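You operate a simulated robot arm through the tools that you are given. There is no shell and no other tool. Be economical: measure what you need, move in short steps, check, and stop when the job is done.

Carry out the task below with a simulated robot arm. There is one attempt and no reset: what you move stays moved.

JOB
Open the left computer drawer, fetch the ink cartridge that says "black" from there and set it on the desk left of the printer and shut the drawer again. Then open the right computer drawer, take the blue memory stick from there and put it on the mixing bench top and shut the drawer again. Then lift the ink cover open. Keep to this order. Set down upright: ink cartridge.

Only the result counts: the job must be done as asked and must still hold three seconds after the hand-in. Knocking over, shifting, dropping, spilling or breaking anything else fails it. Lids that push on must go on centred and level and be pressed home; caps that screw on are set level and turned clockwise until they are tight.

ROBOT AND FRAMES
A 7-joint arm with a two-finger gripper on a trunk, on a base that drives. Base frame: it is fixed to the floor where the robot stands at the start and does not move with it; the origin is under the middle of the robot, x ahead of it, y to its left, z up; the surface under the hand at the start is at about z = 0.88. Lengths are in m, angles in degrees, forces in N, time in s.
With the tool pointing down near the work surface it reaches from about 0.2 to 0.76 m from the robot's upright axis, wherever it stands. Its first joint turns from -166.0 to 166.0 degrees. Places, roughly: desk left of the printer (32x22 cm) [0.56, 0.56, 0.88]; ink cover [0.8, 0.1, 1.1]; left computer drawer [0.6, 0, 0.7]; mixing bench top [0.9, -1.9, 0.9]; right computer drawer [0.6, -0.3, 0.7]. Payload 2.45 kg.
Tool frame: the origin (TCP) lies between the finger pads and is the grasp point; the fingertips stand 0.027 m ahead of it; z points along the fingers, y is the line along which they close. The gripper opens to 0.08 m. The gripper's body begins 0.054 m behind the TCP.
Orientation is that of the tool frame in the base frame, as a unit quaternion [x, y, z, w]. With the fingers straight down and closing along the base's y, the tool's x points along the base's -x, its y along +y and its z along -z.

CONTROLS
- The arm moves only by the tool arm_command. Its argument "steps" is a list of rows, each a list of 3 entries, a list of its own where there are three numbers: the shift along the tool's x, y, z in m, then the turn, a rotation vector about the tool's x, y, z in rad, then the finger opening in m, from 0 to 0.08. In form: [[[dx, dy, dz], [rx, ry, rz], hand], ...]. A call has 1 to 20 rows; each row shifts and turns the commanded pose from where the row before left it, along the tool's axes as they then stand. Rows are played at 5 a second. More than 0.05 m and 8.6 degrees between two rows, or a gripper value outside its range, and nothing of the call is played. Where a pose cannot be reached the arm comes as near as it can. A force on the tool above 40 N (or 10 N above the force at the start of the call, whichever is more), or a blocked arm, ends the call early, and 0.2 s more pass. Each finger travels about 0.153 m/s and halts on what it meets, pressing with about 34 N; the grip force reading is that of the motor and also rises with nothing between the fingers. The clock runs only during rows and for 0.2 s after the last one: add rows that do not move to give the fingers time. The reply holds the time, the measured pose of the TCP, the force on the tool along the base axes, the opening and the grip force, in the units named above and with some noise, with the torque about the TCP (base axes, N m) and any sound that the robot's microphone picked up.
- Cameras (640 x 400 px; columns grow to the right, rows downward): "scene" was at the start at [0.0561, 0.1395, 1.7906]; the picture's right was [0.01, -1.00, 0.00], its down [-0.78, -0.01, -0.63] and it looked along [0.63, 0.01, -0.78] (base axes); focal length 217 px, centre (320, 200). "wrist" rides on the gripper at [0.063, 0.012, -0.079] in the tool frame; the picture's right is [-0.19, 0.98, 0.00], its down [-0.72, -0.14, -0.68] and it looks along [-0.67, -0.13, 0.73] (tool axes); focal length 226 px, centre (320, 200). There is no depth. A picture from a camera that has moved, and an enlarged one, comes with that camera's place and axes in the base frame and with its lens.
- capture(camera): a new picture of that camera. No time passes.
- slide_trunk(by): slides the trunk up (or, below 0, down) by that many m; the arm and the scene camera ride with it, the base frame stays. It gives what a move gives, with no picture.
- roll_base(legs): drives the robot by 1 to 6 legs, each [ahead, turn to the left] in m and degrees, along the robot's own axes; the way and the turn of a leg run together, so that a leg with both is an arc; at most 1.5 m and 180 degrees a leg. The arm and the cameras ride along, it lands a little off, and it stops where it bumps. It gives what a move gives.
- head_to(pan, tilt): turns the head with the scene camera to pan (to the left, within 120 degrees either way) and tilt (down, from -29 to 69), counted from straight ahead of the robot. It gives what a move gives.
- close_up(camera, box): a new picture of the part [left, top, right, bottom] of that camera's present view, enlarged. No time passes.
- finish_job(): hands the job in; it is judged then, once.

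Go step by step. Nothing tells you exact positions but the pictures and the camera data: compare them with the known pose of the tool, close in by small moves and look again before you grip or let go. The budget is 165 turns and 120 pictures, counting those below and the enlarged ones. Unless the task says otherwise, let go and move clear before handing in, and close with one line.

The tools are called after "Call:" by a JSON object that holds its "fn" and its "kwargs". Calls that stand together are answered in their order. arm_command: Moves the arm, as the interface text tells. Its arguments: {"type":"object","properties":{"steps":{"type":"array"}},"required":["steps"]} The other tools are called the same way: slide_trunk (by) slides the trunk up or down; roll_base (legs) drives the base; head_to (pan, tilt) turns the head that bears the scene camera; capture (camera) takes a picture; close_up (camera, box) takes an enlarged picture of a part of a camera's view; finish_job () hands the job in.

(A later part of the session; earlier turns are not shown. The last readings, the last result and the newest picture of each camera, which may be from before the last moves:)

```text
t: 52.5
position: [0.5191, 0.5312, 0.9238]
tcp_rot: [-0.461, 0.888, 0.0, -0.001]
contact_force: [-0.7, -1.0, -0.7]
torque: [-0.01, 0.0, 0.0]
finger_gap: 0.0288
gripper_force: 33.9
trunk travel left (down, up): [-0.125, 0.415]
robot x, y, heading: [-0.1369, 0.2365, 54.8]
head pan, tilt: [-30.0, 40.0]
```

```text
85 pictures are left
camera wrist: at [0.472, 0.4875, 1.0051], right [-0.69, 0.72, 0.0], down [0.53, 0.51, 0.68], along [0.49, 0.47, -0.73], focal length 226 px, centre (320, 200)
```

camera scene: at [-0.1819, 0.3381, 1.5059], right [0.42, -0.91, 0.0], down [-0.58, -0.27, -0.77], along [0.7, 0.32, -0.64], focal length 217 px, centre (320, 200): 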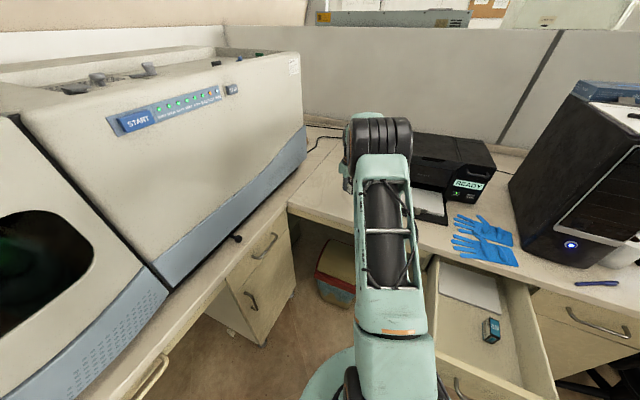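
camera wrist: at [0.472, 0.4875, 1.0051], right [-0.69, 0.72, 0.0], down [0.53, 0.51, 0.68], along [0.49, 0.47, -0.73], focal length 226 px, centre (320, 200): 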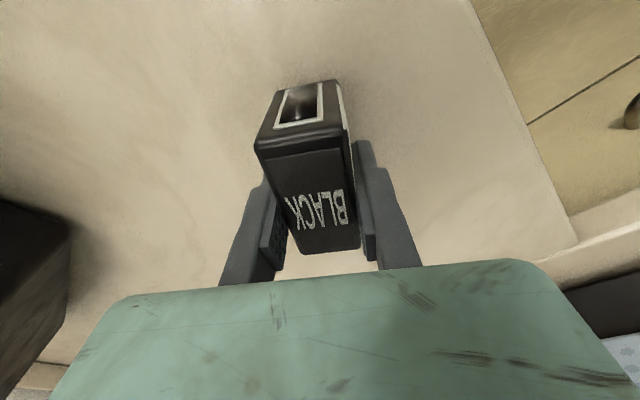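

No contact yet; I'll keep lowering by 3 mm and watching the force.

Call:
{"fn": "arm_command", "kwargs": {"steps": [[[0, 0, 0.003], [0, 0, 0], 0.015]]}}

Call:
{"fn": "arm_command", "kwargs": {"steps": [[[0, 0, 0.003], [0, 0, 0], 0.015]]}}

Call:
{"fn": "arm_command", "kwargs": {"steps": [[[0, 0, 0.003], [0, 0, 0], 0.015]]}}

```text
t: 52.9
position: [0.518, 0.5312, 0.921]
tcp_rot: [-0.461, 0.888, 0.001, -0.001]
contact_force: [0.5, -0.6, -0.7]
torque: [-0.01, 0.02, 0.0]
finger_gap: 0.029
gripper_force: 34.1
trunk travel left (down, up): [-0.125, 0.415]
robot x, y, heading: [-0.1344, 0.236, 54.8]
head pan, tilt: [-30.0, 40.0]
```

```text
t: 53.3
position: [0.5187, 0.5306, 0.9176]
tcp_rot: [-0.46, 0.888, 0.0, -0.001]
contact_force: [-0.4, 0.3, -0.5]
torque: [0.02, 0.0, 0.0]
finger_gap: 0.0288
gripper_force: 34.0
trunk travel left (down, up): [-0.125, 0.415]
robot x, y, heading: [-0.1353, 0.2383, 55.0]
head pan, tilt: [-30.0, 40.0]
```

```text
t: 53.7
position: [0.5172, 0.5322, 0.9148]
tcp_rot: [-0.46, 0.888, 0.0, -0.001]
contact_force: [1.0, 0.2, -0.8]
torque: [-0.03, -0.01, 0.01]
finger_gap: 0.029
gripper_force: 34.2
trunk travel left (down, up): [-0.125, 0.415]
robot x, y, heading: [-0.1337, 0.2404, 54.8]
head pan, tilt: [-30.0, 40.0]
```

Call:
{"fn": "arm_command", "kwargs": {"steps": [[[0, 0, 0.002], [0, 0, 0], 0.015]]}}

Call:
{"fn": "arm_command", "kwargs": {"steps": [[[0, 0, 0.002], [0, 0, 0], 0.015]]}}

Call:
{"fn": "arm_command", "kwargs": {"steps": [[[0, 0, 0.002], [0, 0, 0], 0.015]]}}

```text
t: 54.1
position: [0.5189, 0.5317, 0.9125]
tcp_rot: [-0.46, 0.888, 0.001, -0.001]
contact_force: [-0.8, 0.6, 0.1]
torque: [0.0, 0.03, -0.01]
finger_gap: 0.0289
gripper_force: 34.4
trunk travel left (down, up): [-0.125, 0.415]
robot x, y, heading: [-0.1342, 0.2378, 54.5]
head pan, tilt: [-30.0, 40.0]
```

```text
t: 54.5
position: [0.5187, 0.5313, 0.9109]
tcp_rot: [-0.461, 0.888, 0.001, -0.001]
contact_force: [0.1, -1.0, -0.4]
torque: [-0.01, 0.01, 0.01]
finger_gap: 0.0291
gripper_force: 33.5
trunk travel left (down, up): [-0.125, 0.415]
robot x, y, heading: [-0.1306, 0.2385, 54.7]
head pan, tilt: [-30.0, 40.0]
```

```text
t: 54.9
position: [0.5182, 0.5312, 0.9103]
tcp_rot: [-0.46, 0.888, -0.001, -0.001]
contact_force: [0.3, 0.3, 7.0]
torque: [-0.24, 0.16, 0.05]
finger_gap: 0.0288
gripper_force: 34.1
trunk travel left (down, up): [-0.125, 0.415]
robot x, y, heading: [-0.1319, 0.2404, 54.8]
head pan, tilt: [-30.0, 40.0]
```

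Contact with the desk (7 N). I'll open the fingers and check the cartridge stands before lifting.

Call:
{"fn": "arm_command", "kwargs": {"steps": [[[0, 0, 0], [0, 0, 0], 0.035], [[0, 0, 0], [0, 0, 0], 0.05], [[0, 0, 0], [0, 0, 0], 0.05]]}}

Call:
{"fn": "capture", "kwargs": {"camera": "wrist"}}

```text
t: 55.7
position: [0.5196, 0.5309, 0.9099]
tcp_rot: [-0.46, 0.888, 0.0, -0.002]
contact_force: [-0.7, 0.3, 0.0]
torque: [-0.01, -0.03, -0.01]
finger_gap: 0.0488
gripper_force: 0.0
trunk travel left (down, up): [-0.125, 0.415]
robot x, y, heading: [-0.1323, 0.2387, 54.6]
head pan, tilt: [-30.0, 40.0]
```

```text
84 pictures are left
camera wrist: at [0.4718, 0.4875, 0.9895], right [-0.69, 0.72, 0.0], down [0.53, 0.51, 0.68], along [0.49, 0.47, -0.73], focal length 226 px, centre (320, 200)
```

wrist: 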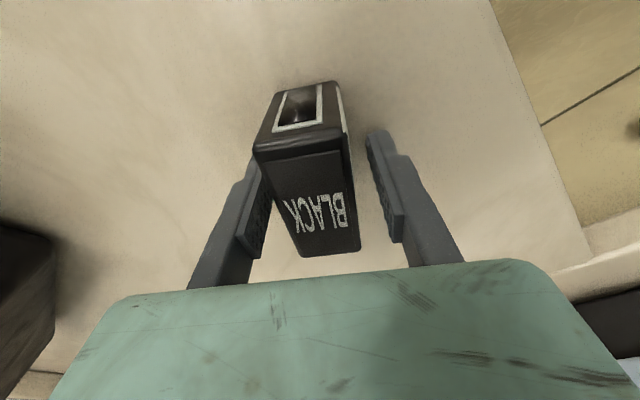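

It stands upright. I'll lift straight off and move the hand back the way it came.

Call:
{"fn": "arm_command", "kwargs": {"steps": [[[0, -0.003, 0], [0, 0, 0], 0.05], [[0, 0, -0.02], [0, 0, 0], 0.05], [[0, 0, -0.03], [0, 0, 0], 0.05], [[0, 0, -0.04], [0, 0, 0], 0.05], [[0, 0, -0.03], [0, 0, 0], 0.05], [[0.01625, 0.0411, 0], [0, 0, 0], 0.05], [[0.01625, 0.0411, 0], [0, 0, 0], 0.05], [[0.01625, 0.0411, 0], [0, 0, 0], 0.05], [[0.01625, 0.0411, 0], [0, 0, 0], 0.05], [[0.01625, 0.0411, 0], [0, 0, 0], 0.05], [[0.01625, 0.0411, 0], [0, 0, 0], 0.05], [[0.01625, 0.0411, 0], [0, 0, 0], 0.05], [[0.01625, 0.0411, 0], [0, 0, 0], 0.05], [[0.01625, 0.0411, 0], [0, 0, 0], 0.05], [[0.01625, 0.0411, 0], [0, 0, 0], 0.05]]}}

Call:
{"fn": "close_up", "kwargs": {"camera": "scene", "box": [280, 110, 440, 210]}}

```text
t: 58.9
position: [0.0917, 0.6363, 1.0304]
tcp_rot: [-0.46, 0.888, 0.0, -0.001]
contact_force: [0.3, 0.6, 0.3]
torque: [-0.02, 0.0, -0.02]
finger_gap: 0.05
gripper_force: 0.0
trunk travel left (down, up): [-0.125, 0.415]
robot x, y, heading: [-0.1367, 0.2435, 54.7]
head pan, tilt: [-30.0, 40.0]
```

```text
4.00 times, centred on (360, 160) of scene
camera zoom: at [-0.1826, 0.3382, 1.506], right [0.42, -0.91, 0.0], down [-0.58, -0.27, -0.77], along [0.7, 0.32, -0.64], focal length 869 px, centre (160, 360)
```

zoom: 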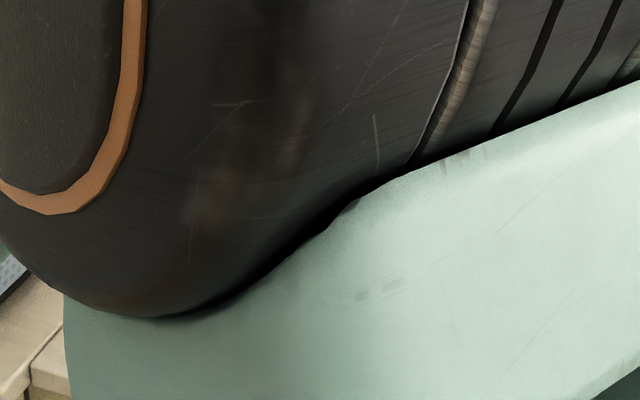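

The hand is clear. I'll drive back to in front of the drawer.

Call:
{"fn": "roll_base", "kwargs": {"legs": [[-0.3, 0], [0, -54.6]]}}

Call:
{"fn": "head_to", "kwargs": {"pan": 0, "tilt": 45}}

Call:
{"fn": "capture", "kwargs": {"camera": "scene"}}

Call:
{"fn": "capture", "kwargs": {"camera": "wrist"}}

```text
t: 63.5
position: [0.1496, 0.0404, 1.0307]
tcp_rot: [0.004, 1.0, 0.001, -0.001]
contact_force: [-0.4, 0.0, 0.0]
torque: [0.0, -0.02, 0.0]
finger_gap: 0.0499
gripper_force: 0.0
trunk travel left (down, up): [-0.125, 0.415]
robot x, y, heading: [-0.3003, -0.001, -0.4]
head pan, tilt: [-30.0, 40.0]
```

```text
t: 64.5
position: [0.1497, 0.04, 1.0319]
tcp_rot: [0.004, 1.0, 0.001, -0.001]
contact_force: [-0.2, -0.7, 0.0]
torque: [-0.02, 0.02, -0.04]
finger_gap: 0.0496
gripper_force: 0.1
trunk travel left (down, up): [-0.125, 0.415]
robot x, y, heading: [-0.3071, -0.003, -0.5]
head pan, tilt: [0.0, 45.0]
```

```text
82 pictures are left
camera scene: at [-0.2418, 0.1354, 1.4987], right [-0.01, -1.0, 0.0], down [-0.71, 0.01, -0.71], along [0.71, -0.01, -0.71], focal length 217 px, centre (320, 200)
```

scene: 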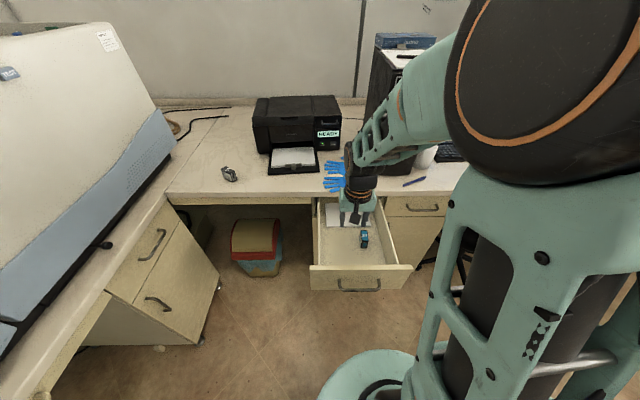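

```text
81 pictures are left
camera wrist: at [0.0869, 0.0527, 1.1113], right [0.2, 0.98, 0.0], down [0.72, -0.15, 0.68], along [0.67, -0.14, -0.73], focal length 226 px, centre (320, 200)
```

wrist: 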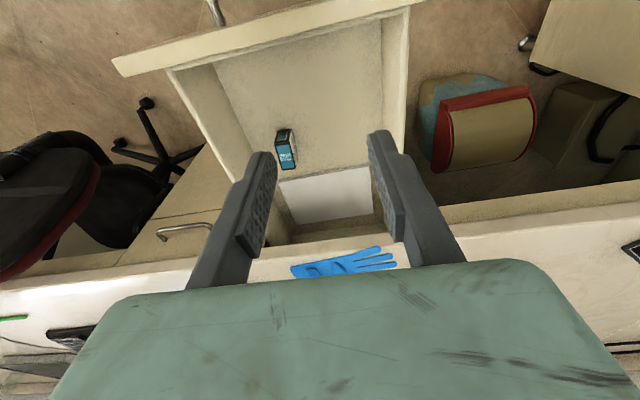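

The cartridge stands on the desk left of the printer. I'll back up 0.15 m, tilt the hand 45° forward with closed fingers, and get ready to push the drawer front.

Call:
{"fn": "roll_base", "kwargs": {"legs": [[-0.15, 0]]}}

Call:
{"fn": "arm_command", "kwargs": {"steps": [[[0, -0.01, 0], [0, -0.131, 0], 0.0], [[0, -0.01, 0], [0, -0.131, 0], 0.0], [[0, -0.01, 0], [0, -0.131, 0], 0.0], [[0, -0.01, 0], [0, -0.131, 0], 0.0], [[0, 0, 0], [0, -0.131, 0], 0.0], [[0, 0, 0], [0, -0.13, 0], 0.0]]}}

Call:
{"fn": "close_up", "kwargs": {"camera": "scene", "box": [200, 110, 360, 210]}}

```text
t: 65.8
position: [0.0005, 0.0414, 1.0319]
tcp_rot: [0.003, 1.0, 0.0, 0.0]
contact_force: [0.0, -0.4, -1.3]
torque: [-0.02, -0.02, 0.02]
finger_gap: 0.0501
gripper_force: 0.0
trunk travel left (down, up): [-0.125, 0.415]
robot x, y, heading: [-0.4536, -0.0033, -0.4]
head pan, tilt: [0.0, 45.0]
```

```text
t: 67.2
position: [0.0102, 0.0042, 1.0335]
tcp_rot: [0.001, 0.923, 0.0, 0.384]
contact_force: [0.2, 0.7, 0.7]
torque: [0.03, -0.02, -0.05]
finger_gap: 0.0
gripper_force: 30.2
out of reach, approached as far as the arm can: row 6
trunk travel left (down, up): [-0.125, 0.415]
robot x, y, heading: [-0.453, -0.0027, -0.3]
head pan, tilt: [0.0, 45.0]
```

```text
4.00 times, centred on (280, 160) of scene
camera zoom: at [-0.3881, 0.1356, 1.5046], right [-0.02, -1.0, 0.0], down [-0.65, 0.02, -0.76], along [0.76, -0.02, -0.65], focal length 869 px, centre (480, 360)
```

zoom: 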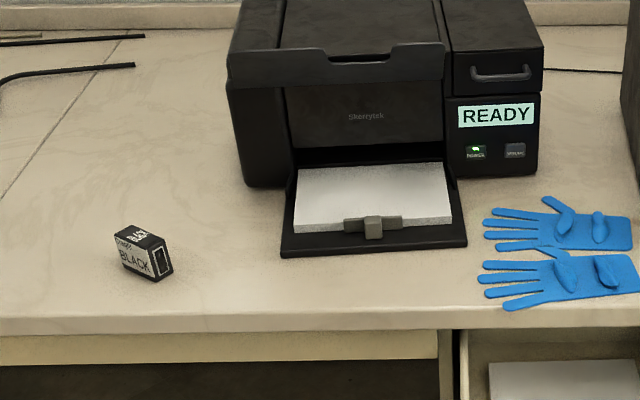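

The cartridge stands upright. Now I'll lower the tilted hand to just in front of the drawer face above the bar.

Call:
{"fn": "arm_command", "kwargs": {"steps": [[[0.02, 0, 0.0295], [0, 0, 0], 0.0], [[0.02, 0, 0.0295], [0, 0, 0], 0.0], [[0.02, 0, 0.0295], [0, 0, 0], 0.0], [[0.02, 0, 0.0295], [0, 0, 0], 0.0], [[0.02, 0, 0.0295], [0, 0, 0], 0.0], [[0.02, 0, 0.0295], [0, 0, 0], 0.0]]}}

Call:
{"fn": "capture", "kwargs": {"camera": "wrist"}}

Call:
{"fn": "capture", "kwargs": {"camera": "scene"}}

```text
t: 68.6
position: [0.0499, -0.0002, 0.8227]
tcp_rot: [0.003, 0.924, 0.0, 0.383]
contact_force: [-0.2, -0.2, 1.0]
torque: [0.02, -0.01, 0.0]
finger_gap: 0.0002
gripper_force: 30.1
trunk travel left (down, up): [-0.125, 0.415]
robot x, y, heading: [-0.4541, -0.0037, -0.3]
head pan, tilt: [0.0, 45.0]
```

```text
79 pictures are left
camera wrist: at [-0.0522, 0.0131, 0.8359], right [0.14, 0.98, 0.14], down [0.03, -0.14, 0.99], along [0.99, -0.14, -0.05], focal length 226 px, centre (320, 200)
```

wrist: 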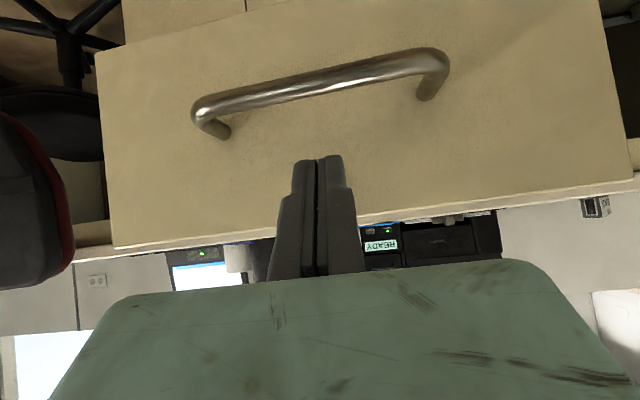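

```text
78 pictures are left
camera scene: at [-0.3915, 0.1368, 1.4987], right [-0.01, -1.0, 0.0], down [-0.71, 0.01, -0.71], along [0.71, -0.01, -0.71], focal length 217 px, centre (320, 200)
```

scene: 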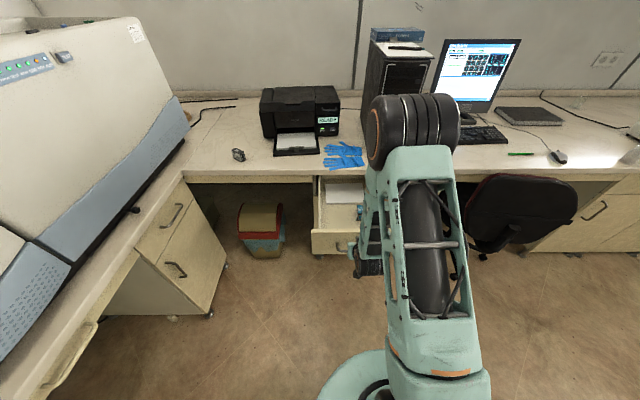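

The fingertips are aimed at the panel between bar and top edge. I'll push the drawer in.

Call:
{"fn": "arm_command", "kwargs": {"steps": [[[-0.01414, 0, 0.01414], [0, 0, 0], 0.0], [[-0.01414, 0, 0.01414], [0, 0, 0], 0.0], [[-0.01414, 0, 0.01414], [0, 0, 0], 0.0], [[-0.01414, 0, 0.01414], [0, 0, 0], 0.0], [[-0.01414, 0, 0.01414], [0, 0, 0], 0.0], [[-0.01414, 0, 0.01414], [0, 0, 0], 0.0], [[-0.01414, 0, 0.01414], [0, 0, 0], 0.0], [[-0.01414, 0, 0.01414], [0, 0, 0], 0.0], [[-0.01414, 0, 0.01414], [0, 0, 0], 0.0], [[-0.01414, 0, 0.01414], [0, 0, 0], 0.0], [[-0.01414, 0, 0.01414], [0, 0, 0], 0.0], [[-0.01414, 0, 0.01414], [0, 0, 0], 0.0], [[-0.01414, 0, 0.01414], [0, 0, 0], 0.0], [[-0.01414, 0, 0.01414], [0, 0, 0], 0.0], [[-0.01414, 0, 0.01414], [0, 0, 0], 0.0], [[-0.01414, 0, 0.01414], [0, 0, 0], 0.0], [[-0.01414, 0, 0.01414], [0, 0, 0], 0.0]]}}

Call:
{"fn": "capture", "kwargs": {"camera": "scene"}}

Call:
{"fn": "capture", "kwargs": {"camera": "wrist"}}

```text
t: 72.2
position: [0.3863, -0.0018, 0.8247]
tcp_rot: [0.002, 0.924, 0.0, 0.382]
contact_force: [0.2, -0.4, 0.1]
torque: [0.03, -0.02, 0.01]
finger_gap: 0.0001
gripper_force: 29.4
trunk travel left (down, up): [-0.125, 0.415]
robot x, y, heading: [-0.4573, -0.0005, -0.2]
head pan, tilt: [0.0, 45.0]
```

```text
77 pictures are left
camera scene: at [-0.3913, 0.1368, 1.4986], right [-0.01, -1.0, 0.0], down [-0.71, 0.01, -0.71], along [0.71, -0.01, -0.71], focal length 217 px, centre (320, 200)
```

scene: 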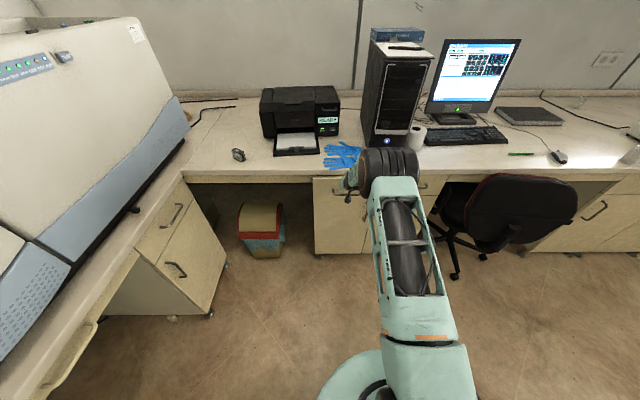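

```text
76 pictures are left
camera wrist: at [0.2861, 0.0117, 0.8353], right [0.14, 0.98, 0.14], down [0.03, -0.14, 0.99], along [0.99, -0.14, -0.05], focal length 226 px, centre (320, 200)
```

wrist: 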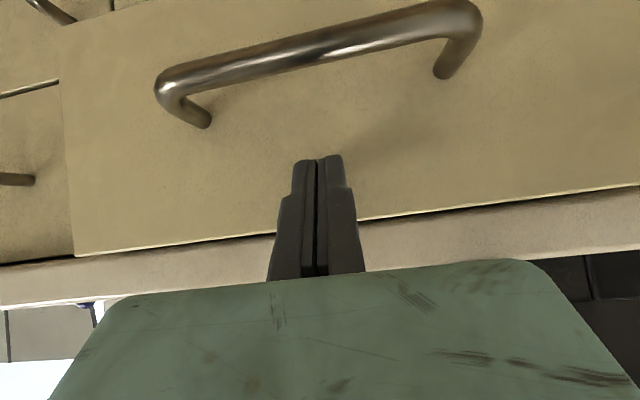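

Almost in. I'll keep pushing in small steps until it stops.

Call:
{"fn": "arm_command", "kwargs": {"steps": [[[-0.0085, 0, 0.0085], [0, 0, 0], 0.0], [[-0.0085, 0, 0.0085], [0, 0, 0], 0.0], [[-0.0057, 0, 0.0057], [0, 0, 0], 0.0], [[-0.0035, 0, 0.0035], [0, 0, 0], 0.0]]}}

Call:
{"fn": "arm_command", "kwargs": {"steps": [[[-0.0028, 0, 0.0028], [0, 0, 0], 0.0], [[-0.0028, 0, 0.0028], [0, 0, 0], 0.0]]}}

Call:
{"fn": "capture", "kwargs": {"camera": "wrist"}}

```text
t: 73.2
position: [0.4241, 0.0, 0.8231]
tcp_rot: [0.002, 0.924, 0.0, 0.382]
contact_force: [0.0, 0.1, -0.1]
torque: [-0.04, -0.01, 0.02]
finger_gap: 0.0
gripper_force: 29.9
trunk travel left (down, up): [-0.125, 0.415]
robot x, y, heading: [-0.452, 0.0032, -0.3]
head pan, tilt: [0.0, 45.0]
```

```text
t: 73.8
position: [0.4324, -0.0005, 0.8234]
tcp_rot: [0.002, 0.924, 0.0, 0.382]
contact_force: [-0.7, 0.3, 0.5]
torque: [0.0, 0.0, -0.03]
finger_gap: 0.0002
gripper_force: 30.3
trunk travel left (down, up): [-0.125, 0.415]
robot x, y, heading: [-0.4544, -0.0005, -0.5]
head pan, tilt: [0.0, 45.0]
```

```text
75 pictures are left
camera wrist: at [0.3314, 0.0137, 0.8357], right [0.14, 0.98, 0.14], down [0.03, -0.14, 0.99], along [0.99, -0.14, -0.05], focal length 226 px, centre (320, 200)
```

wrist: 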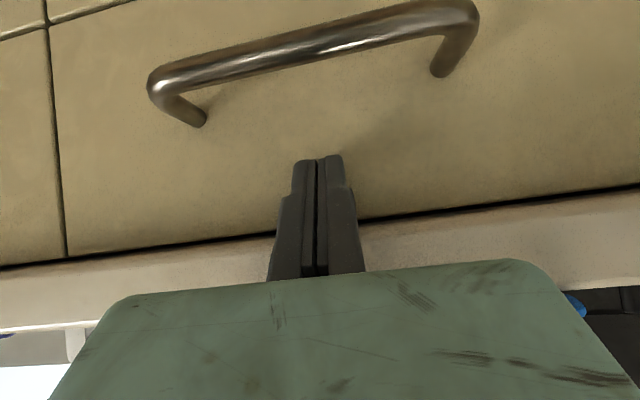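

Call:
{"fn": "arm_command", "kwargs": {"steps": [[[-0.0021, 0, 0.0021], [0, 0, 0], 0.0], [[0, 0, 0], [0, 0, 0], 0.0]]}}

Call:
{"fn": "arm_command", "kwargs": {"steps": [[[-0.0021, 0, 0.0021], [0, 0, 0], 0.0], [[0, 0, 0], [0, 0, 0], 0.0]]}}

Call:
{"fn": "arm_command", "kwargs": {"steps": [[[-0.0021, 0, 0.0021], [0, 0, 0], 0.0], [[0, 0, 0], [0, 0, 0], 0.0]]}}

Call:
{"fn": "close_up", "kwargs": {"camera": "scene", "box": [288, 150, 448, 250]}}

```text
t: 74.4
position: [0.4349, 0.0012, 0.8229]
tcp_rot: [0.002, 0.924, -0.001, 0.381]
contact_force: [-0.2, 0.1, -0.3]
torque: [0.01, -0.01, -0.02]
finger_gap: 0.0
gripper_force: 29.8
trunk travel left (down, up): [-0.125, 0.415]
robot x, y, heading: [-0.4513, -0.0034, -0.7]
head pan, tilt: [0.0, 45.0]
```

```text
t: 75.0
position: [0.4362, -0.0002, 0.8243]
tcp_rot: [0.002, 0.925, 0.0, 0.381]
contact_force: [-26.0, 1.3, 3.1]
torque: [-0.06, 0.09, 0.03]
finger_gap: 0.0061
gripper_force: 29.6
trunk travel left (down, up): [-0.125, 0.415]
robot x, y, heading: [-0.4521, -0.0016, -0.5]
head pan, tilt: [0.0, 45.0]
```

```text
t: 75.4
position: [0.4347, 0.0006, 0.8229]
tcp_rot: [0.002, 0.926, -0.001, 0.379]
contact_force: [-21.9, 0.3, 9.2]
torque: [0.03, -0.05, 0.08]
finger_gap: 0.0
gripper_force: 29.8
trunk travel left (down, up): [-0.125, 0.415]
robot x, y, heading: [-0.4561, -0.002, -0.5]
head pan, tilt: [0.0, 45.0]
stopped in row 1: the force on the tool passed its limit at 44 N (the readings are from after the stop); the commanded pose is now the measured one
```

```text
4.00 times, centred on (368, 200) of scene
camera zoom: at [-0.3952, 0.1368, 1.4989], right [-0.01, -1.0, 0.0], down [-0.71, 0.01, -0.71], along [0.71, -0.01, -0.71], focal length 869 px, centre (128, 200)
```

zoom: 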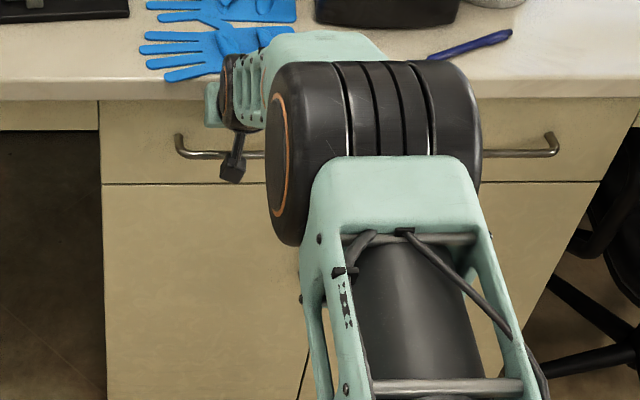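

The drawer hit its stop: it is shut. I'll back away, roll the hand by 90° to grip the next bar, then drive sideways to the right drawer.

Call:
{"fn": "arm_command", "kwargs": {"steps": [[[0, 0, -0.02], [0, 0, 0], 0.0], [[0, 0, -0.04], [0, 0, 0], 0.0], [[0, 0, -0.04], [0, 0, 0], 0.0], [[0.017, 0, -0.0396], [0, 0, 0], 0.04], [[0.017, 0, -0.0396], [0, 0, 0], 0.04], [[0.017, 0, -0.0396], [0, 0, 0], 0.04], [[0.017, 0, -0.0396], [0, 0, 0], 0.04], [[0.017, 0, -0.0396], [0, 0, 0], 0.04]]}}

Call:
{"fn": "arm_command", "kwargs": {"steps": [[[0, 0, 0], [0, 0, 0.1428], 0.04], [[0, 0, 0], [0, 0, 0.1428], 0.04], [[0, 0, 0], [0, 0, 0.1428], 0.04], [[0, 0, 0], [0, 0, 0.1428], 0.04], [[0, 0, 0], [0, 0, 0.1428], 0.04], [[0, 0, 0], [0, 0, 0.1428], 0.04], [[0, 0, 0], [0, 0, 0.1428], 0.04], [[0, 0, 0], [0, 0, 0.1428], 0.04], [[0, 0, 0], [0, 0, 0.1428], 0.04], [[0, 0, 0], [0, 0, 0.1428], 0.04], [[0, 0, 0], [0, 0, 0.1428], 0.04]]}}

Call:
{"fn": "roll_base", "kwargs": {"legs": [[0, -90], [0.335, 0], [0, 90]]}}

Call:
{"fn": "capture", "kwargs": {"camera": "scene"}}

```text
t: 77.2
position: [0.1655, 0.0, 0.9763]
tcp_rot: [0.003, 0.926, -0.001, 0.379]
contact_force: [0.2, 0.2, -0.4]
torque: [0.05, -0.03, 0.03]
finger_gap: 0.0401
gripper_force: 0.0
trunk travel left (down, up): [-0.125, 0.415]
robot x, y, heading: [-0.4512, 0.002, -0.3]
head pan, tilt: [0.0, 45.0]
```

```text
t: 79.6
position: [0.1681, 0.0027, 0.9721]
tcp_rot: [0.657, 0.652, 0.268, 0.267]
contact_force: [0.7, -0.1, 0.1]
torque: [0.01, 0.01, 0.0]
finger_gap: 0.0403
gripper_force: 0.0
trunk travel left (down, up): [-0.125, 0.415]
robot x, y, heading: [-0.4551, -0.0004, -0.4]
head pan, tilt: [0.0, 45.0]
```

```text
t: 89.8
position: [0.1624, -0.3225, 0.9727]
tcp_rot: [0.648, 0.661, 0.27, 0.264]
contact_force: [-0.8, -0.1, -0.9]
torque: [0.03, 0.0, 0.01]
finger_gap: 0.0401
gripper_force: 0.2
trunk travel left (down, up): [-0.125, 0.415]
robot x, y, heading: [-0.4604, -0.3381, 0.9]
head pan, tilt: [0.0, 45.0]
```

```text
73 pictures are left
camera scene: at [-0.4011, -0.2002, 1.4987], right [0.02, -1.0, 0.0], down [-0.71, -0.01, -0.71], along [0.71, 0.01, -0.71], focal length 217 px, centre (320, 200)
```

scene: 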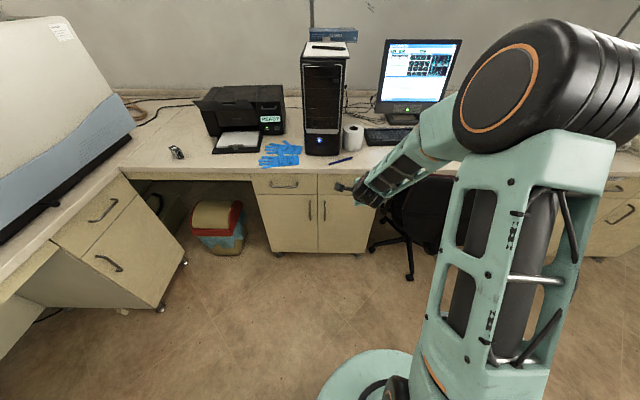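

The robot is in front of the right drawer. I'll approach its bar the same way to 8 cm short and look.

Call:
{"fn": "arm_command", "kwargs": {"steps": [[[-0.00225, 0.0062, 0.0405], [0, -0.011, 0.011], 0.04], [[-0.00225, 0.0062, 0.0405], [0, 0, 0], 0.04], [[-0.00225, 0.0062, 0.0405], [0, 0, 0], 0.04], [[-0.00225, 0.0062, 0.0405], [0, 0, 0], 0.04], [[-0.00225, 0.0062, 0.0405], [0, 0, 0], 0.04], [[-0.00225, 0.0062, 0.0405], [0, 0, 0], 0.04]]}}

Call:
{"fn": "capture", "kwargs": {"camera": "wrist"}}

```text
t: 91.2
position: [0.3605, -0.3364, 0.8234]
tcp_rot: [0.654, 0.655, 0.267, 0.267]
contact_force: [-0.2, 0.3, 0.6]
torque: [0.0, -0.01, 0.0]
finger_gap: 0.0401
gripper_force: 0.0
trunk travel left (down, up): [-0.125, 0.415]
robot x, y, heading: [-0.4611, -0.34, 0.8]
head pan, tilt: [0.0, 45.0]
```

```text
72 pictures are left
camera wrist: at [0.3136, -0.2718, 0.8897], right [0.7, -0.19, 0.69], down [-0.58, -0.72, 0.39], along [0.42, -0.67, -0.61], focal length 226 px, centre (320, 200)
```

wrist: 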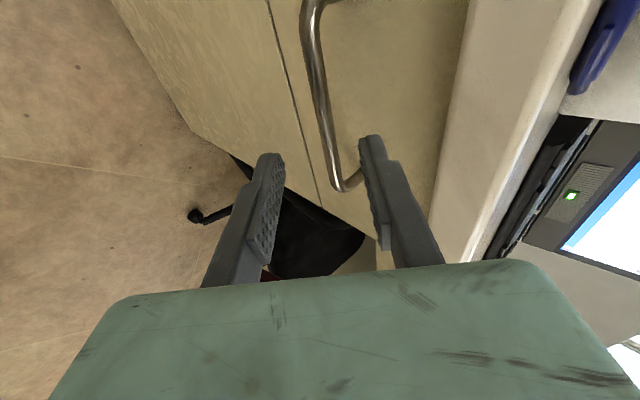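

Aligned as before. I'll advance onto the bar and close.

Call:
{"fn": "arm_command", "kwargs": {"steps": [[[0, 0.0024, 0.03], [0, 0, 0], 0.04], [[0, 0, 0.03], [0, 0, 0], 0.04], [[0, 0, 0.017], [0, 0, 0], 0.04], [[0, 0, 0], [0, 0, 0], 0.0], [[0, 0, 0], [0, 0, 0], 0.0]]}}

Call:
{"fn": "capture", "kwargs": {"camera": "wrist"}}

```text
t: 92.4
position: [0.4157, -0.3335, 0.7709]
tcp_rot: [0.654, 0.655, 0.268, 0.267]
contact_force: [3.6, 1.1, 0.8]
torque: [0.09, -0.01, -0.02]
finger_gap: 0.011
gripper_force: 38.0
trunk travel left (down, up): [-0.125, 0.415]
robot x, y, heading: [-0.4612, -0.3432, 1.0]
head pan, tilt: [0.0, 45.0]
```

```text
71 pictures are left
camera wrist: at [0.369, -0.2707, 0.8368], right [0.7, -0.19, 0.69], down [-0.58, -0.72, 0.39], along [0.42, -0.67, -0.61], focal length 226 px, centre (320, 200)
```

wrist: 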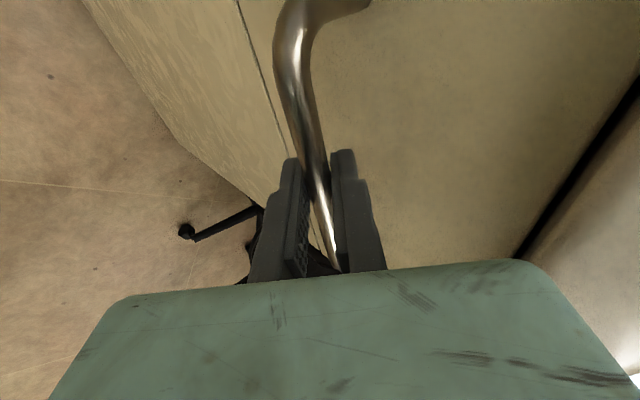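

Gripped. I'll pull back 32 cm.

Call:
{"fn": "arm_command", "kwargs": {"steps": [[[0, -0.0141, -0.0141], [0, 0, 0], 0.0], [[0, -0.0141, -0.0141], [0, 0, 0], 0.0], [[0, -0.0141, -0.0141], [0, 0, 0], 0.0], [[0, -0.0141, -0.0141], [0, 0, 0], 0.0], [[0, -0.0141, -0.0141], [0, 0, 0], 0.0], [[0, -0.0141, -0.0141], [0, 0, 0], 0.0], [[0, -0.0141, -0.0141], [0, 0, 0], 0.0], [[0, -0.0141, -0.0141], [0, 0, 0], 0.0], [[0, -0.0141, -0.0141], [0, 0, 0], 0.0], [[0, -0.0141, -0.0141], [0, 0, 0], 0.0], [[0, -0.0141, -0.0141], [0, 0, 0], 0.0], [[0, -0.0141, -0.0141], [0, 0, 0], 0.0], [[0, -0.0141, -0.0141], [0, 0, 0], 0.0], [[0, -0.0141, -0.0141], [0, 0, 0], 0.0], [[0, -0.0141, -0.0141], [0, 0, 0], 0.0], [[0, -0.0141, -0.0141], [0, 0, 0], 0.0]]}}

Call:
{"fn": "capture", "kwargs": {"camera": "scene"}}

```text
t: 95.8
position: [0.0975, -0.3332, 0.7722]
tcp_rot: [0.654, 0.655, 0.268, 0.266]
contact_force: [-1.7, 2.1, -31.7]
torque: [0.18, 0.04, 0.11]
finger_gap: 0.0116
gripper_force: 38.4
trunk travel left (down, up): [-0.125, 0.415]
robot x, y, heading: [-0.4574, -0.34, 1.0]
head pan, tilt: [0.0, 45.0]
```

```text
70 pictures are left
camera scene: at [-0.3988, -0.2001, 1.4985], right [0.02, -1.0, 0.0], down [-0.71, -0.01, -0.71], along [0.71, 0.01, -0.71], focal length 217 px, centre (320, 200)
```

scene: 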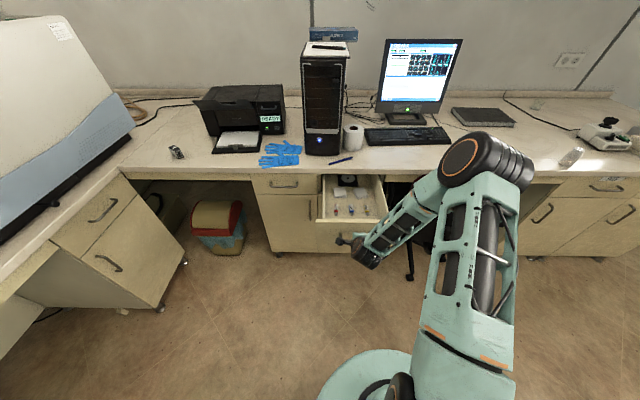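

The right drawer is open with several small items. I'll zoom in.

Call:
{"fn": "close_up", "kwargs": {"camera": "scene", "box": [304, 165, 400, 225]}}

```text
6.67 times, centred on (352, 195) of scene
camera zoom: at [-0.3988, -0.2001, 1.4985], right [0.02, -1.0, 0.0], down [-0.71, -0.01, -0.71], along [0.71, 0.01, -0.71], focal length 1448 px, centre (107, 233)
```

zoom: 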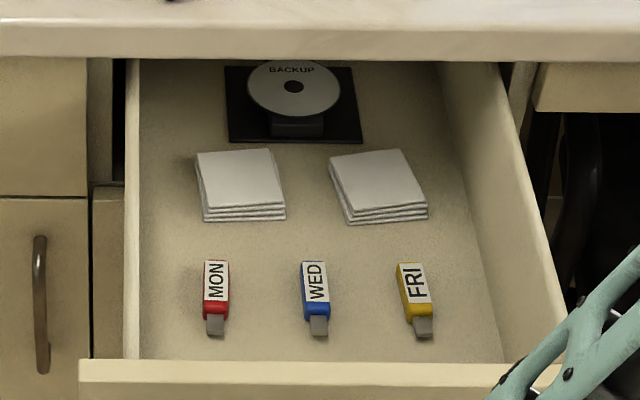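

The blue one is the middle stick "WED", near (0.335, -0.343). I'll release the bar, back off, raise and turn the hand vertical, then move 0.15 m forward.

Call:
{"fn": "arm_command", "kwargs": {"steps": [[[0, 0, 0], [0, 0, 0], 0.04], [[0, 0, 0], [0, 0, 0], 0.04], [[0, 0, -0.03], [0, 0, 0], 0.04], [[0, 0, -0.04], [0, 0, 0], 0.04], [[0, 0, -0.04], [0, 0, 0], 0.05], [[0, 0.025, -0.025], [0, 0, 0], 0.05], [[0, 0.025, -0.025], [0, 0, 0], 0.05], [[0, 0.025, -0.025], [0, 0, 0], 0.05], [[0, 0.025, -0.025], [0, 0, 0], 0.05], [[0, 0, 0], [0.133, 0, 0], 0.05], [[0, 0, 0], [0.133, 0, 0], 0.05], [[0, 0, 0], [0.133, 0, 0], 0.05], [[0, 0, 0], [0.133, 0, 0], 0.05], [[0, 0, 0], [0.133, 0, 0], 0.05], [[0, 0, 0], [0.128, 0, 0], 0.05]]}}

Call:
{"fn": "arm_command", "kwargs": {"steps": [[[0, 0, 0], [0, 0, -0.1428], 0.05], [[0, 0, 0], [0, 0, -0.1428], 0.05], [[0, 0, 0], [0, 0, -0.1428], 0.05], [[0, 0, 0], [0, 0, -0.1428], 0.05], [[0, 0, 0], [0, 0, -0.1428], 0.05], [[0, 0, 0], [0, 0, -0.1428], 0.05], [[0, 0, 0], [0, 0, -0.1428], 0.05], [[0, 0, 0], [0, 0, -0.1428], 0.05], [[0, 0, 0], [0, 0, -0.1428], 0.05], [[0, 0, 0], [0, 0, -0.1428], 0.05], [[0, 0, 0], [0, 0, -0.1428], 0.05]]}}

Call:
{"fn": "roll_base", "kwargs": {"legs": [[0.15, 0]]}}

Call:
{"fn": "close_up", "kwargs": {"camera": "scene", "box": [288, 180, 448, 280]}}

Call:
{"fn": "capture", "kwargs": {"camera": "wrist"}}

```text
t: 99.0
position: [0.0204, -0.3332, 0.9941]
tcp_rot: [0.705, 0.709, -0.007, -0.007]
contact_force: [0.1, -0.6, 0.0]
torque: [-0.06, 0.0, -0.01]
finger_gap: 0.0501
gripper_force: 0.0
trunk travel left (down, up): [-0.125, 0.415]
robot x, y, heading: [-0.4609, -0.3409, 1.0]
head pan, tilt: [0.0, 45.0]
```

```text
t: 101.4
position: [0.02, -0.3356, 0.9954]
tcp_rot: [-0.002, 1.0, 0.001, -0.008]
contact_force: [0.1, -0.7, 0.1]
torque: [0.0, 0.03, 0.01]
finger_gap: 0.05
gripper_force: 0.0
trunk travel left (down, up): [-0.125, 0.415]
robot x, y, heading: [-0.4609, -0.3406, 0.7]
head pan, tilt: [0.0, 45.0]
```

```text
t: 102.7
position: [0.1703, -0.3322, 0.9951]
tcp_rot: [-0.001, 1.0, 0.0, -0.009]
contact_force: [-0.8, -0.5, 0.2]
torque: [0.0, 0.0, 0.03]
finger_gap: 0.0502
gripper_force: 0.0
trunk travel left (down, up): [-0.125, 0.415]
robot x, y, heading: [-0.3126, -0.3357, 1.0]
head pan, tilt: [0.0, 45.0]
```

```text
4.00 times, centred on (368, 230) of scene
camera zoom: at [-0.2515, -0.1977, 1.4986], right [0.02, -1.0, 0.0], down [-0.71, -0.01, -0.71], along [0.71, 0.01, -0.71], focal length 869 px, centre (128, 80)
```

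zoom: 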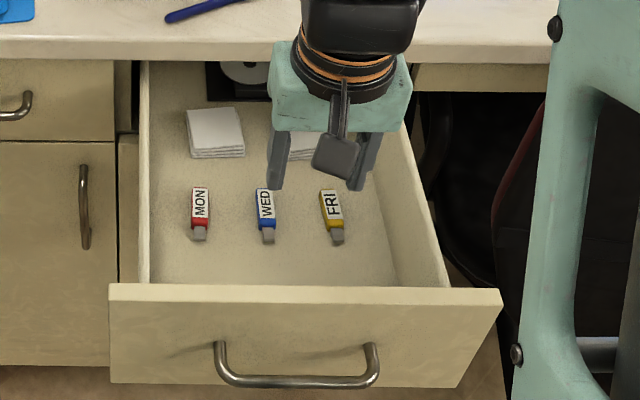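

```text
67 pictures are left
camera wrist: at [0.107, -0.3203, 1.0765], right [0.19, 0.98, 0.0], down [0.73, -0.14, 0.67], along [0.66, -0.13, -0.74], focal length 226 px, centre (320, 200)
```

wrist: 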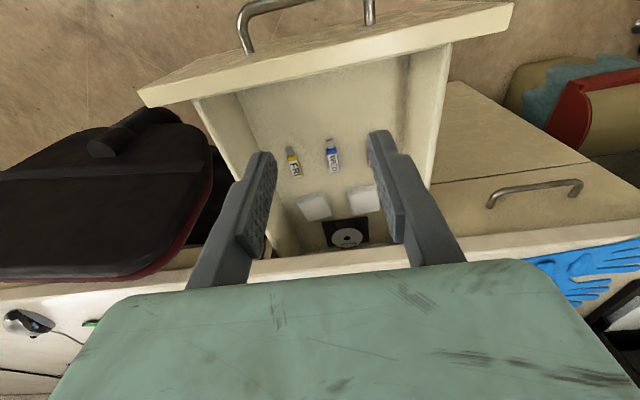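

Both views put WED's centre at about (0.331, -0.340). I'll level the hand and move above its body.

Call:
{"fn": "arm_command", "kwargs": {"steps": [[[-0.04, -0.002, 0], [0, -0.018, 0], 0.05], [[-0.04, -0.002, 0], [0, 0, 0], 0.05], [[-0.04, -0.002, 0.02], [0, 0, 0], 0.05], [[-0.04, -0.002, 0.03], [0, 0, 0], 0.05], [[-0.006, 0, 0.045], [0, 0, 0], 0.05], [[0, 0, 0.045], [0, 0, 0], 0.05], [[0, 0, 0.04], [0, 0, 0], 0.05]]}}

Call:
{"fn": "capture", "kwargs": {"camera": "wrist"}}

Call:
{"fn": "close_up", "kwargs": {"camera": "scene", "box": [304, 195, 400, 255]}}

```text
t: 104.3
position: [0.335, -0.342, 0.8164]
tcp_rot: [-0.001, 1.0, 0.0, 0.001]
contact_force: [1.1, -1.0, 0.0]
torque: [0.02, 0.0, -0.02]
finger_gap: 0.0501
gripper_force: 0.0
trunk travel left (down, up): [-0.125, 0.415]
robot x, y, heading: [-0.3089, -0.3396, 0.7]
head pan, tilt: [0.0, 45.0]
```

```text
66 pictures are left
camera wrist: at [0.2712, -0.329, 0.896], right [0.19, 0.98, 0.0], down [0.72, -0.14, 0.68], along [0.67, -0.13, -0.73], focal length 226 px, centre (320, 200)
```

wrist: 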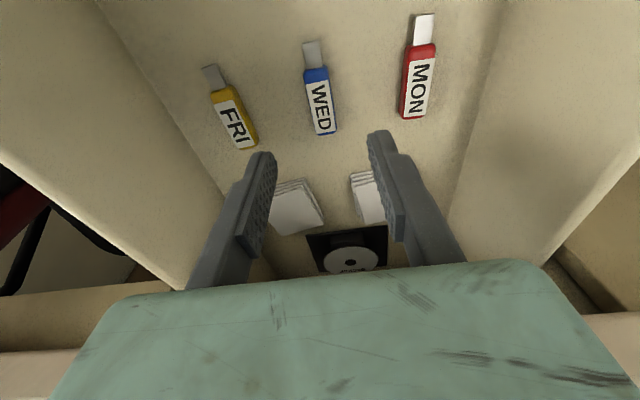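

```text
6.67 times, centred on (352, 225) of scene
camera zoom: at [-0.2517, -0.1978, 1.4986], right [0.02, -1.0, 0.0], down [-0.71, -0.01, -0.71], along [0.71, 0.01, -0.71], focal length 1448 px, centre (107, 33)
```

zoom: 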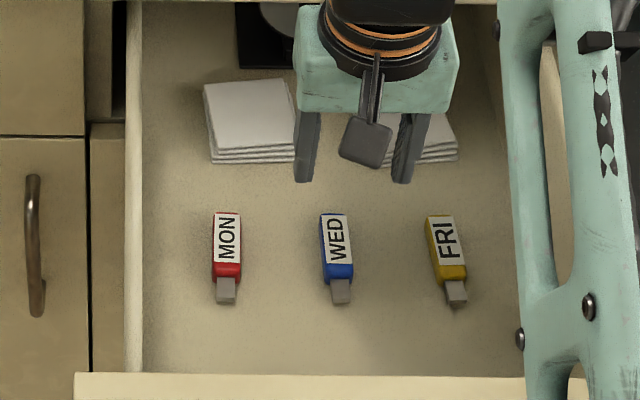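

The stick is aligned with the hand, centred at (0.337, -0.342). I'll descend to TCP z≈0.731.

Call:
{"fn": "arm_command", "kwargs": {"steps": [[[-0.003, 0, 0.03], [0, 0, 0], 0.045], [[0, 0, 0.03], [0, 0, 0], 0.045], [[0, 0, 0.02], [0, 0, 0], 0.045], [[0, 0, 0.005], [0, 0, 0], 0.045]]}}

Call:
{"fn": "capture", "kwargs": {"camera": "wrist"}}

```text
t: 105.3
position: [0.338, -0.3411, 0.7307]
tcp_rot: [-0.002, 1.0, 0.0, 0.001]
contact_force: [0.1, 0.3, 0.1]
torque: [-0.01, 0.01, 0.01]
finger_gap: 0.045
gripper_force: 0.0
trunk travel left (down, up): [-0.125, 0.415]
robot x, y, heading: [-0.3139, -0.3374, 0.9]
head pan, tilt: [0.0, 45.0]
```

```text
64 pictures are left
camera wrist: at [0.2743, -0.3283, 0.811], right [0.19, 0.98, 0.0], down [0.72, -0.14, 0.68], along [0.67, -0.13, -0.73], focal length 226 px, centre (320, 200)
```

wrist: 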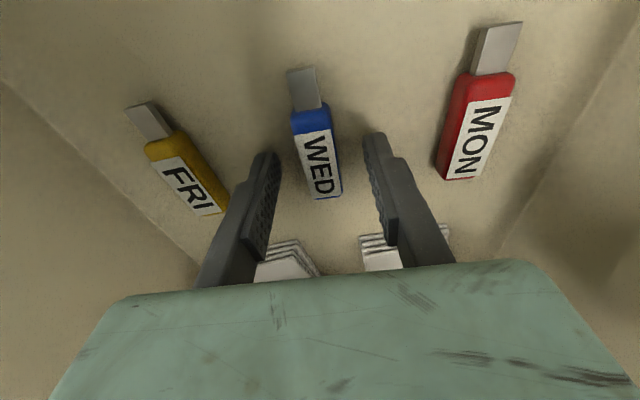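

The stick is centred between the tips. I'll ease down to find the floor before closing.

Call:
{"fn": "arm_command", "kwargs": {"steps": [[[0.002, 0, 0.002], [0, 0, 0], 0.045]]}}

Call:
{"fn": "arm_command", "kwargs": {"steps": [[[0, 0, 0.002], [0, 0, 0], 0.045]]}}

Call:
{"fn": "arm_command", "kwargs": {"steps": [[[0, 0, 0.002], [0, 0, 0], 0.045]]}}

```text
t: 105.7
position: [0.3357, -0.3404, 0.729]
tcp_rot: [0.0, 1.0, 0.001, 0.001]
contact_force: [-0.1, 1.0, 0.0]
torque: [0.0, 0.0, -0.02]
finger_gap: 0.045
gripper_force: 0.1
trunk travel left (down, up): [-0.125, 0.415]
robot x, y, heading: [-0.3095, -0.3379, 1.0]
head pan, tilt: [0.0, 45.0]
```

```text
t: 106.1
position: [0.3366, -0.3417, 0.7268]
tcp_rot: [-0.001, 1.0, 0.0, 0.001]
contact_force: [-0.7, -1.7, 3.8]
torque: [-0.11, 0.02, 0.03]
finger_gap: 0.0447
gripper_force: 0.1
trunk travel left (down, up): [-0.125, 0.415]
robot x, y, heading: [-0.3117, -0.3368, 1.2]
head pan, tilt: [0.0, 45.0]
```

```text
t: 106.5
position: [0.3363, -0.3417, 0.7262]
tcp_rot: [-0.001, 1.0, 0.0, 0.002]
contact_force: [0.1, -4.1, 18.5]
torque: [-0.29, 0.16, -0.01]
finger_gap: 0.0431
gripper_force: 0.1
trunk travel left (down, up): [-0.125, 0.415]
robot x, y, heading: [-0.313, -0.3367, 0.9]
head pan, tilt: [0.0, 45.0]
```

Floor found at TCP z≈0.727. I'll rise 2.5 mm and close on the stick.

Call:
{"fn": "arm_command", "kwargs": {"steps": [[[0, 0, -0.0035], [0, 0, 0], 0.045], [[0, 0, 0], [0, 0, 0], 0.025], [[0, 0, 0], [0, 0, 0], 0.005], [[0, 0, 0], [0, 0, 0], 0.005], [[0, 0, 0], [0, 0, 0], 0.005]]}}

Call:
{"fn": "capture", "kwargs": {"camera": "wrist"}}

```text
t: 107.7
position: [0.3351, -0.34, 0.7266]
tcp_rot: [0.0, 1.0, 0.0, 0.001]
contact_force: [-0.5, 0.4, -0.1]
torque: [-0.02, -0.02, 0.04]
finger_gap: 0.0173
gripper_force: 34.0
trunk travel left (down, up): [-0.125, 0.415]
robot x, y, heading: [-0.3121, -0.3421, 0.9]
head pan, tilt: [0.0, 45.0]
```

```text
63 pictures are left
camera wrist: at [0.2722, -0.3276, 0.8075], right [0.19, 0.98, 0.0], down [0.72, -0.14, 0.68], along [0.67, -0.13, -0.73], focal length 226 px, centre (320, 200)
```

wrist: 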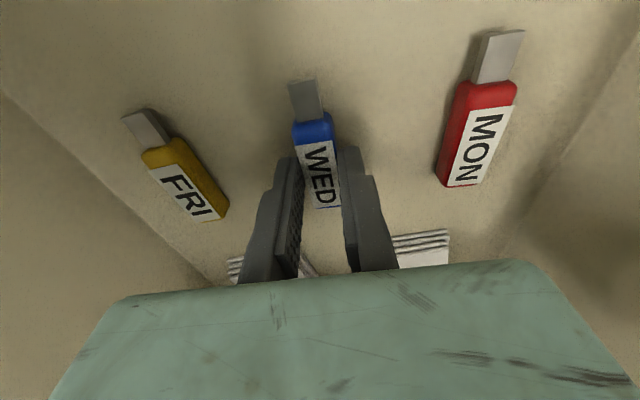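

The blue stick is held. I'll lift it out, draw the hand in, then back off and drive to the mixing bench on the right.

Call:
{"fn": "arm_command", "kwargs": {"steps": [[[0, 0, -0.02], [0, 0, 0], 0.005], [[0, 0, -0.04], [0, 0, 0], 0.005], [[0, 0, -0.04], [0, 0, 0], 0.005], [[0, 0, -0.04], [0, 0, 0], 0.005], [[0, 0, -0.04], [0, 0, 0], 0.005], [[0, 0, -0.04], [0, 0, 0], 0.005], [[0, 0, -0.04], [0, 0, 0], 0.005], [[0, 0, -0.04], [0, 0, 0], 0.005], [[0.04, 0, 0], [0, 0, 0], 0.005], [[0.04, 0, 0], [0, 0, 0], 0.005], [[0.04, 0, 0], [0, 0, 0], 0.005], [[0.04, 0, 0], [0, 0, 0], 0.005]]}}

Call:
{"fn": "roll_base", "kwargs": {"legs": [[-0.4, 0], [0, -90]]}}

Call:
{"fn": "head_to", "kwargs": {"pan": 30, "tilt": 35}}

Call:
{"fn": "capture", "kwargs": {"camera": "scene"}}

```text
t: 110.3
position: [0.176, -0.3405, 1.0289]
tcp_rot: [0.0, 1.0, 0.0, 0.001]
contact_force: [0.1, -0.2, 0.0]
torque: [-0.02, 0.02, -0.03]
finger_gap: 0.0174
gripper_force: 34.1
trunk travel left (down, up): [-0.125, 0.415]
robot x, y, heading: [-0.3092, -0.3391, 1.0]
head pan, tilt: [0.0, 45.0]
```

```text
t: 116.8
position: [-0.7138, -0.8304, 1.0274]
tcp_rot: [0.712, 0.702, -0.001, 0.0]
contact_force: [-0.4, 0.4, -1.0]
torque: [0.03, 0.01, 0.02]
finger_gap: 0.0176
gripper_force: 34.3
trunk travel left (down, up): [-0.125, 0.415]
robot x, y, heading: [-0.7034, -0.3427, -90.0]
head pan, tilt: [0.0, 45.0]
```

```text
t: 117.7
position: [-0.714, -0.8311, 1.0274]
tcp_rot: [0.712, 0.702, 0.0, 0.001]
contact_force: [0.4, -1.2, 0.1]
torque: [0.0, 0.02, 0.03]
finger_gap: 0.0174
gripper_force: 33.9
trunk travel left (down, up): [-0.125, 0.415]
robot x, y, heading: [-0.7037, -0.3398, -90.0]
head pan, tilt: [30.0, 35.0]
```

```text
62 pictures are left
camera scene: at [-0.5205, -0.402, 1.5135], right [-0.87, -0.5, 0.0], down [-0.29, 0.5, -0.82], along [0.41, -0.71, -0.57], focal length 217 px, centre (320, 200)
```

scene: 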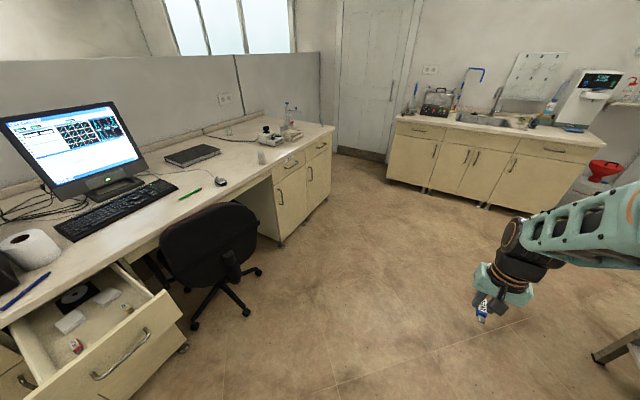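

The mixing bench is the far right end of the desk row. I'll look closer before driving.

Call:
{"fn": "close_up", "kwargs": {"camera": "scene", "box": [200, 80, 360, 180]}}

Call:
{"fn": "roll_base", "kwargs": {"legs": [[1.45, 0]]}}

Call:
{"fn": "head_to", "kwargs": {"pan": 80, "tilt": 40}}

Call:
{"fn": "capture", "kwargs": {"camera": "scene"}}

```text
4.00 times, centred on (280, 130) of scene
camera zoom: at [-0.5205, -0.402, 1.5135], right [-0.87, -0.5, 0.0], down [-0.29, 0.5, -0.82], along [0.41, -0.71, -0.57], focal length 869 px, centre (480, 480)
```

zoom: 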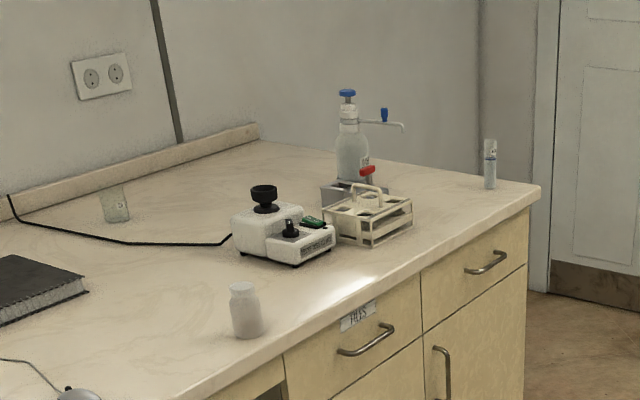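

```text
t: 124.8
position: [-0.7468, -2.2628, 1.0276]
tcp_rot: [0.721, 0.693, -0.002, 0.0]
contact_force: [-0.5, 0.0, 0.3]
torque: [-0.04, -0.02, -0.03]
finger_gap: 0.0175
gripper_force: 33.9
trunk travel left (down, up): [-0.125, 0.415]
robot x, y, heading: [-0.7265, -1.7747, -91.5]
head pan, tilt: [30.0, 35.0]
```

```text
t: 126.0
position: [-0.7474, -2.2626, 1.0263]
tcp_rot: [0.721, 0.693, -0.001, -0.001]
contact_force: [0.4, -0.5, -1.0]
torque: [0.01, -0.01, 0.02]
finger_gap: 0.0172
gripper_force: 33.9
trunk travel left (down, up): [-0.125, 0.415]
robot x, y, heading: [-0.7203, -1.7763, -91.6]
head pan, tilt: [80.0, 40.0]
```

```text
60 pictures are left
camera scene: at [-0.5007, -1.7789, 1.506], right [-0.2, -0.98, 0.0], down [-0.63, 0.13, -0.77], along [0.75, -0.15, -0.64], focal length 217 px, centre (320, 200)
```

scene: 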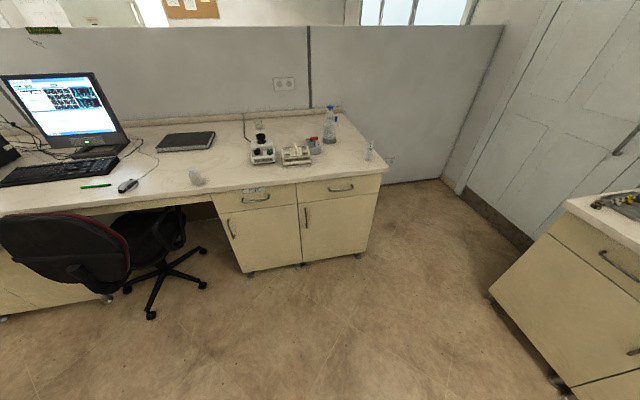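

There's a free spot on the bench between the rack and the vial, around (0.55, -2.12). I'll drive there.

Call:
{"fn": "roll_base", "kwargs": {"legs": [[0.34, 0], [0, 91.6], [0.6, 0]]}}

Call:
{"fn": "head_to", "kwargs": {"pan": 0, "tilt": 45}}

Call:
{"fn": "capture", "kwargs": {"camera": "scene"}}

Call:
{"fn": "capture", "kwargs": {"camera": "wrist"}}

```text
t: 135.2
position: [0.346, -2.1208, 1.0273]
tcp_rot: [0.005, 1.0, 0.0, 0.001]
contact_force: [-0.3, 0.3, -0.3]
torque: [-0.02, 0.0, -0.01]
finger_gap: 0.0172
gripper_force: 34.1
trunk travel left (down, up): [-0.125, 0.415]
robot x, y, heading: [-0.1408, -2.1111, -0.1]
head pan, tilt: [80.0, 40.0]
```

```text
t: 136.7
position: [0.3462, -2.1194, 1.0273]
tcp_rot: [0.006, 1.0, 0.0, 0.002]
contact_force: [0.1, 0.3, -0.4]
torque: [-0.03, 0.02, 0.03]
finger_gap: 0.0172
gripper_force: 33.3
trunk travel left (down, up): [-0.125, 0.415]
robot x, y, heading: [-0.14, -2.113, 0.2]
head pan, tilt: [0.0, 45.0]
```

```text
59 pictures are left
camera scene: at [-0.0797, -1.9722, 1.4987], right [0.0, -1.0, 0.0], down [-0.71, 0.0, -0.71], along [0.71, 0.0, -0.71], focal length 217 px, centre (320, 200)
```

scene: 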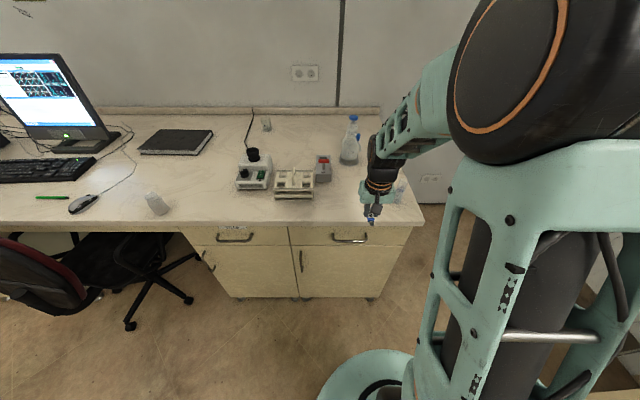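

```text
58 pictures are left
camera wrist: at [0.2823, -2.1061, 1.1073], right [0.2, 0.98, 0.0], down [0.72, -0.15, 0.68], along [0.67, -0.14, -0.73], focal length 226 px, centre (320, 200)
```

wrist: 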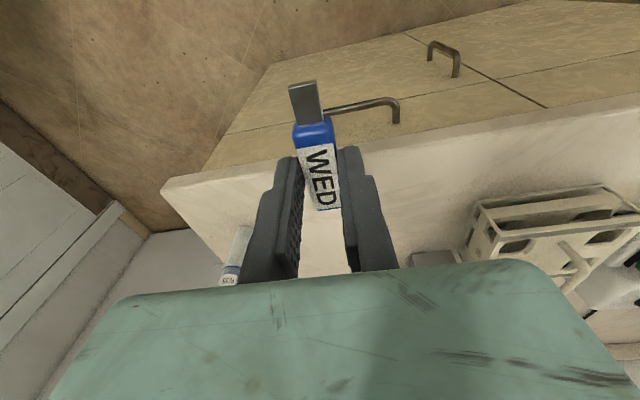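

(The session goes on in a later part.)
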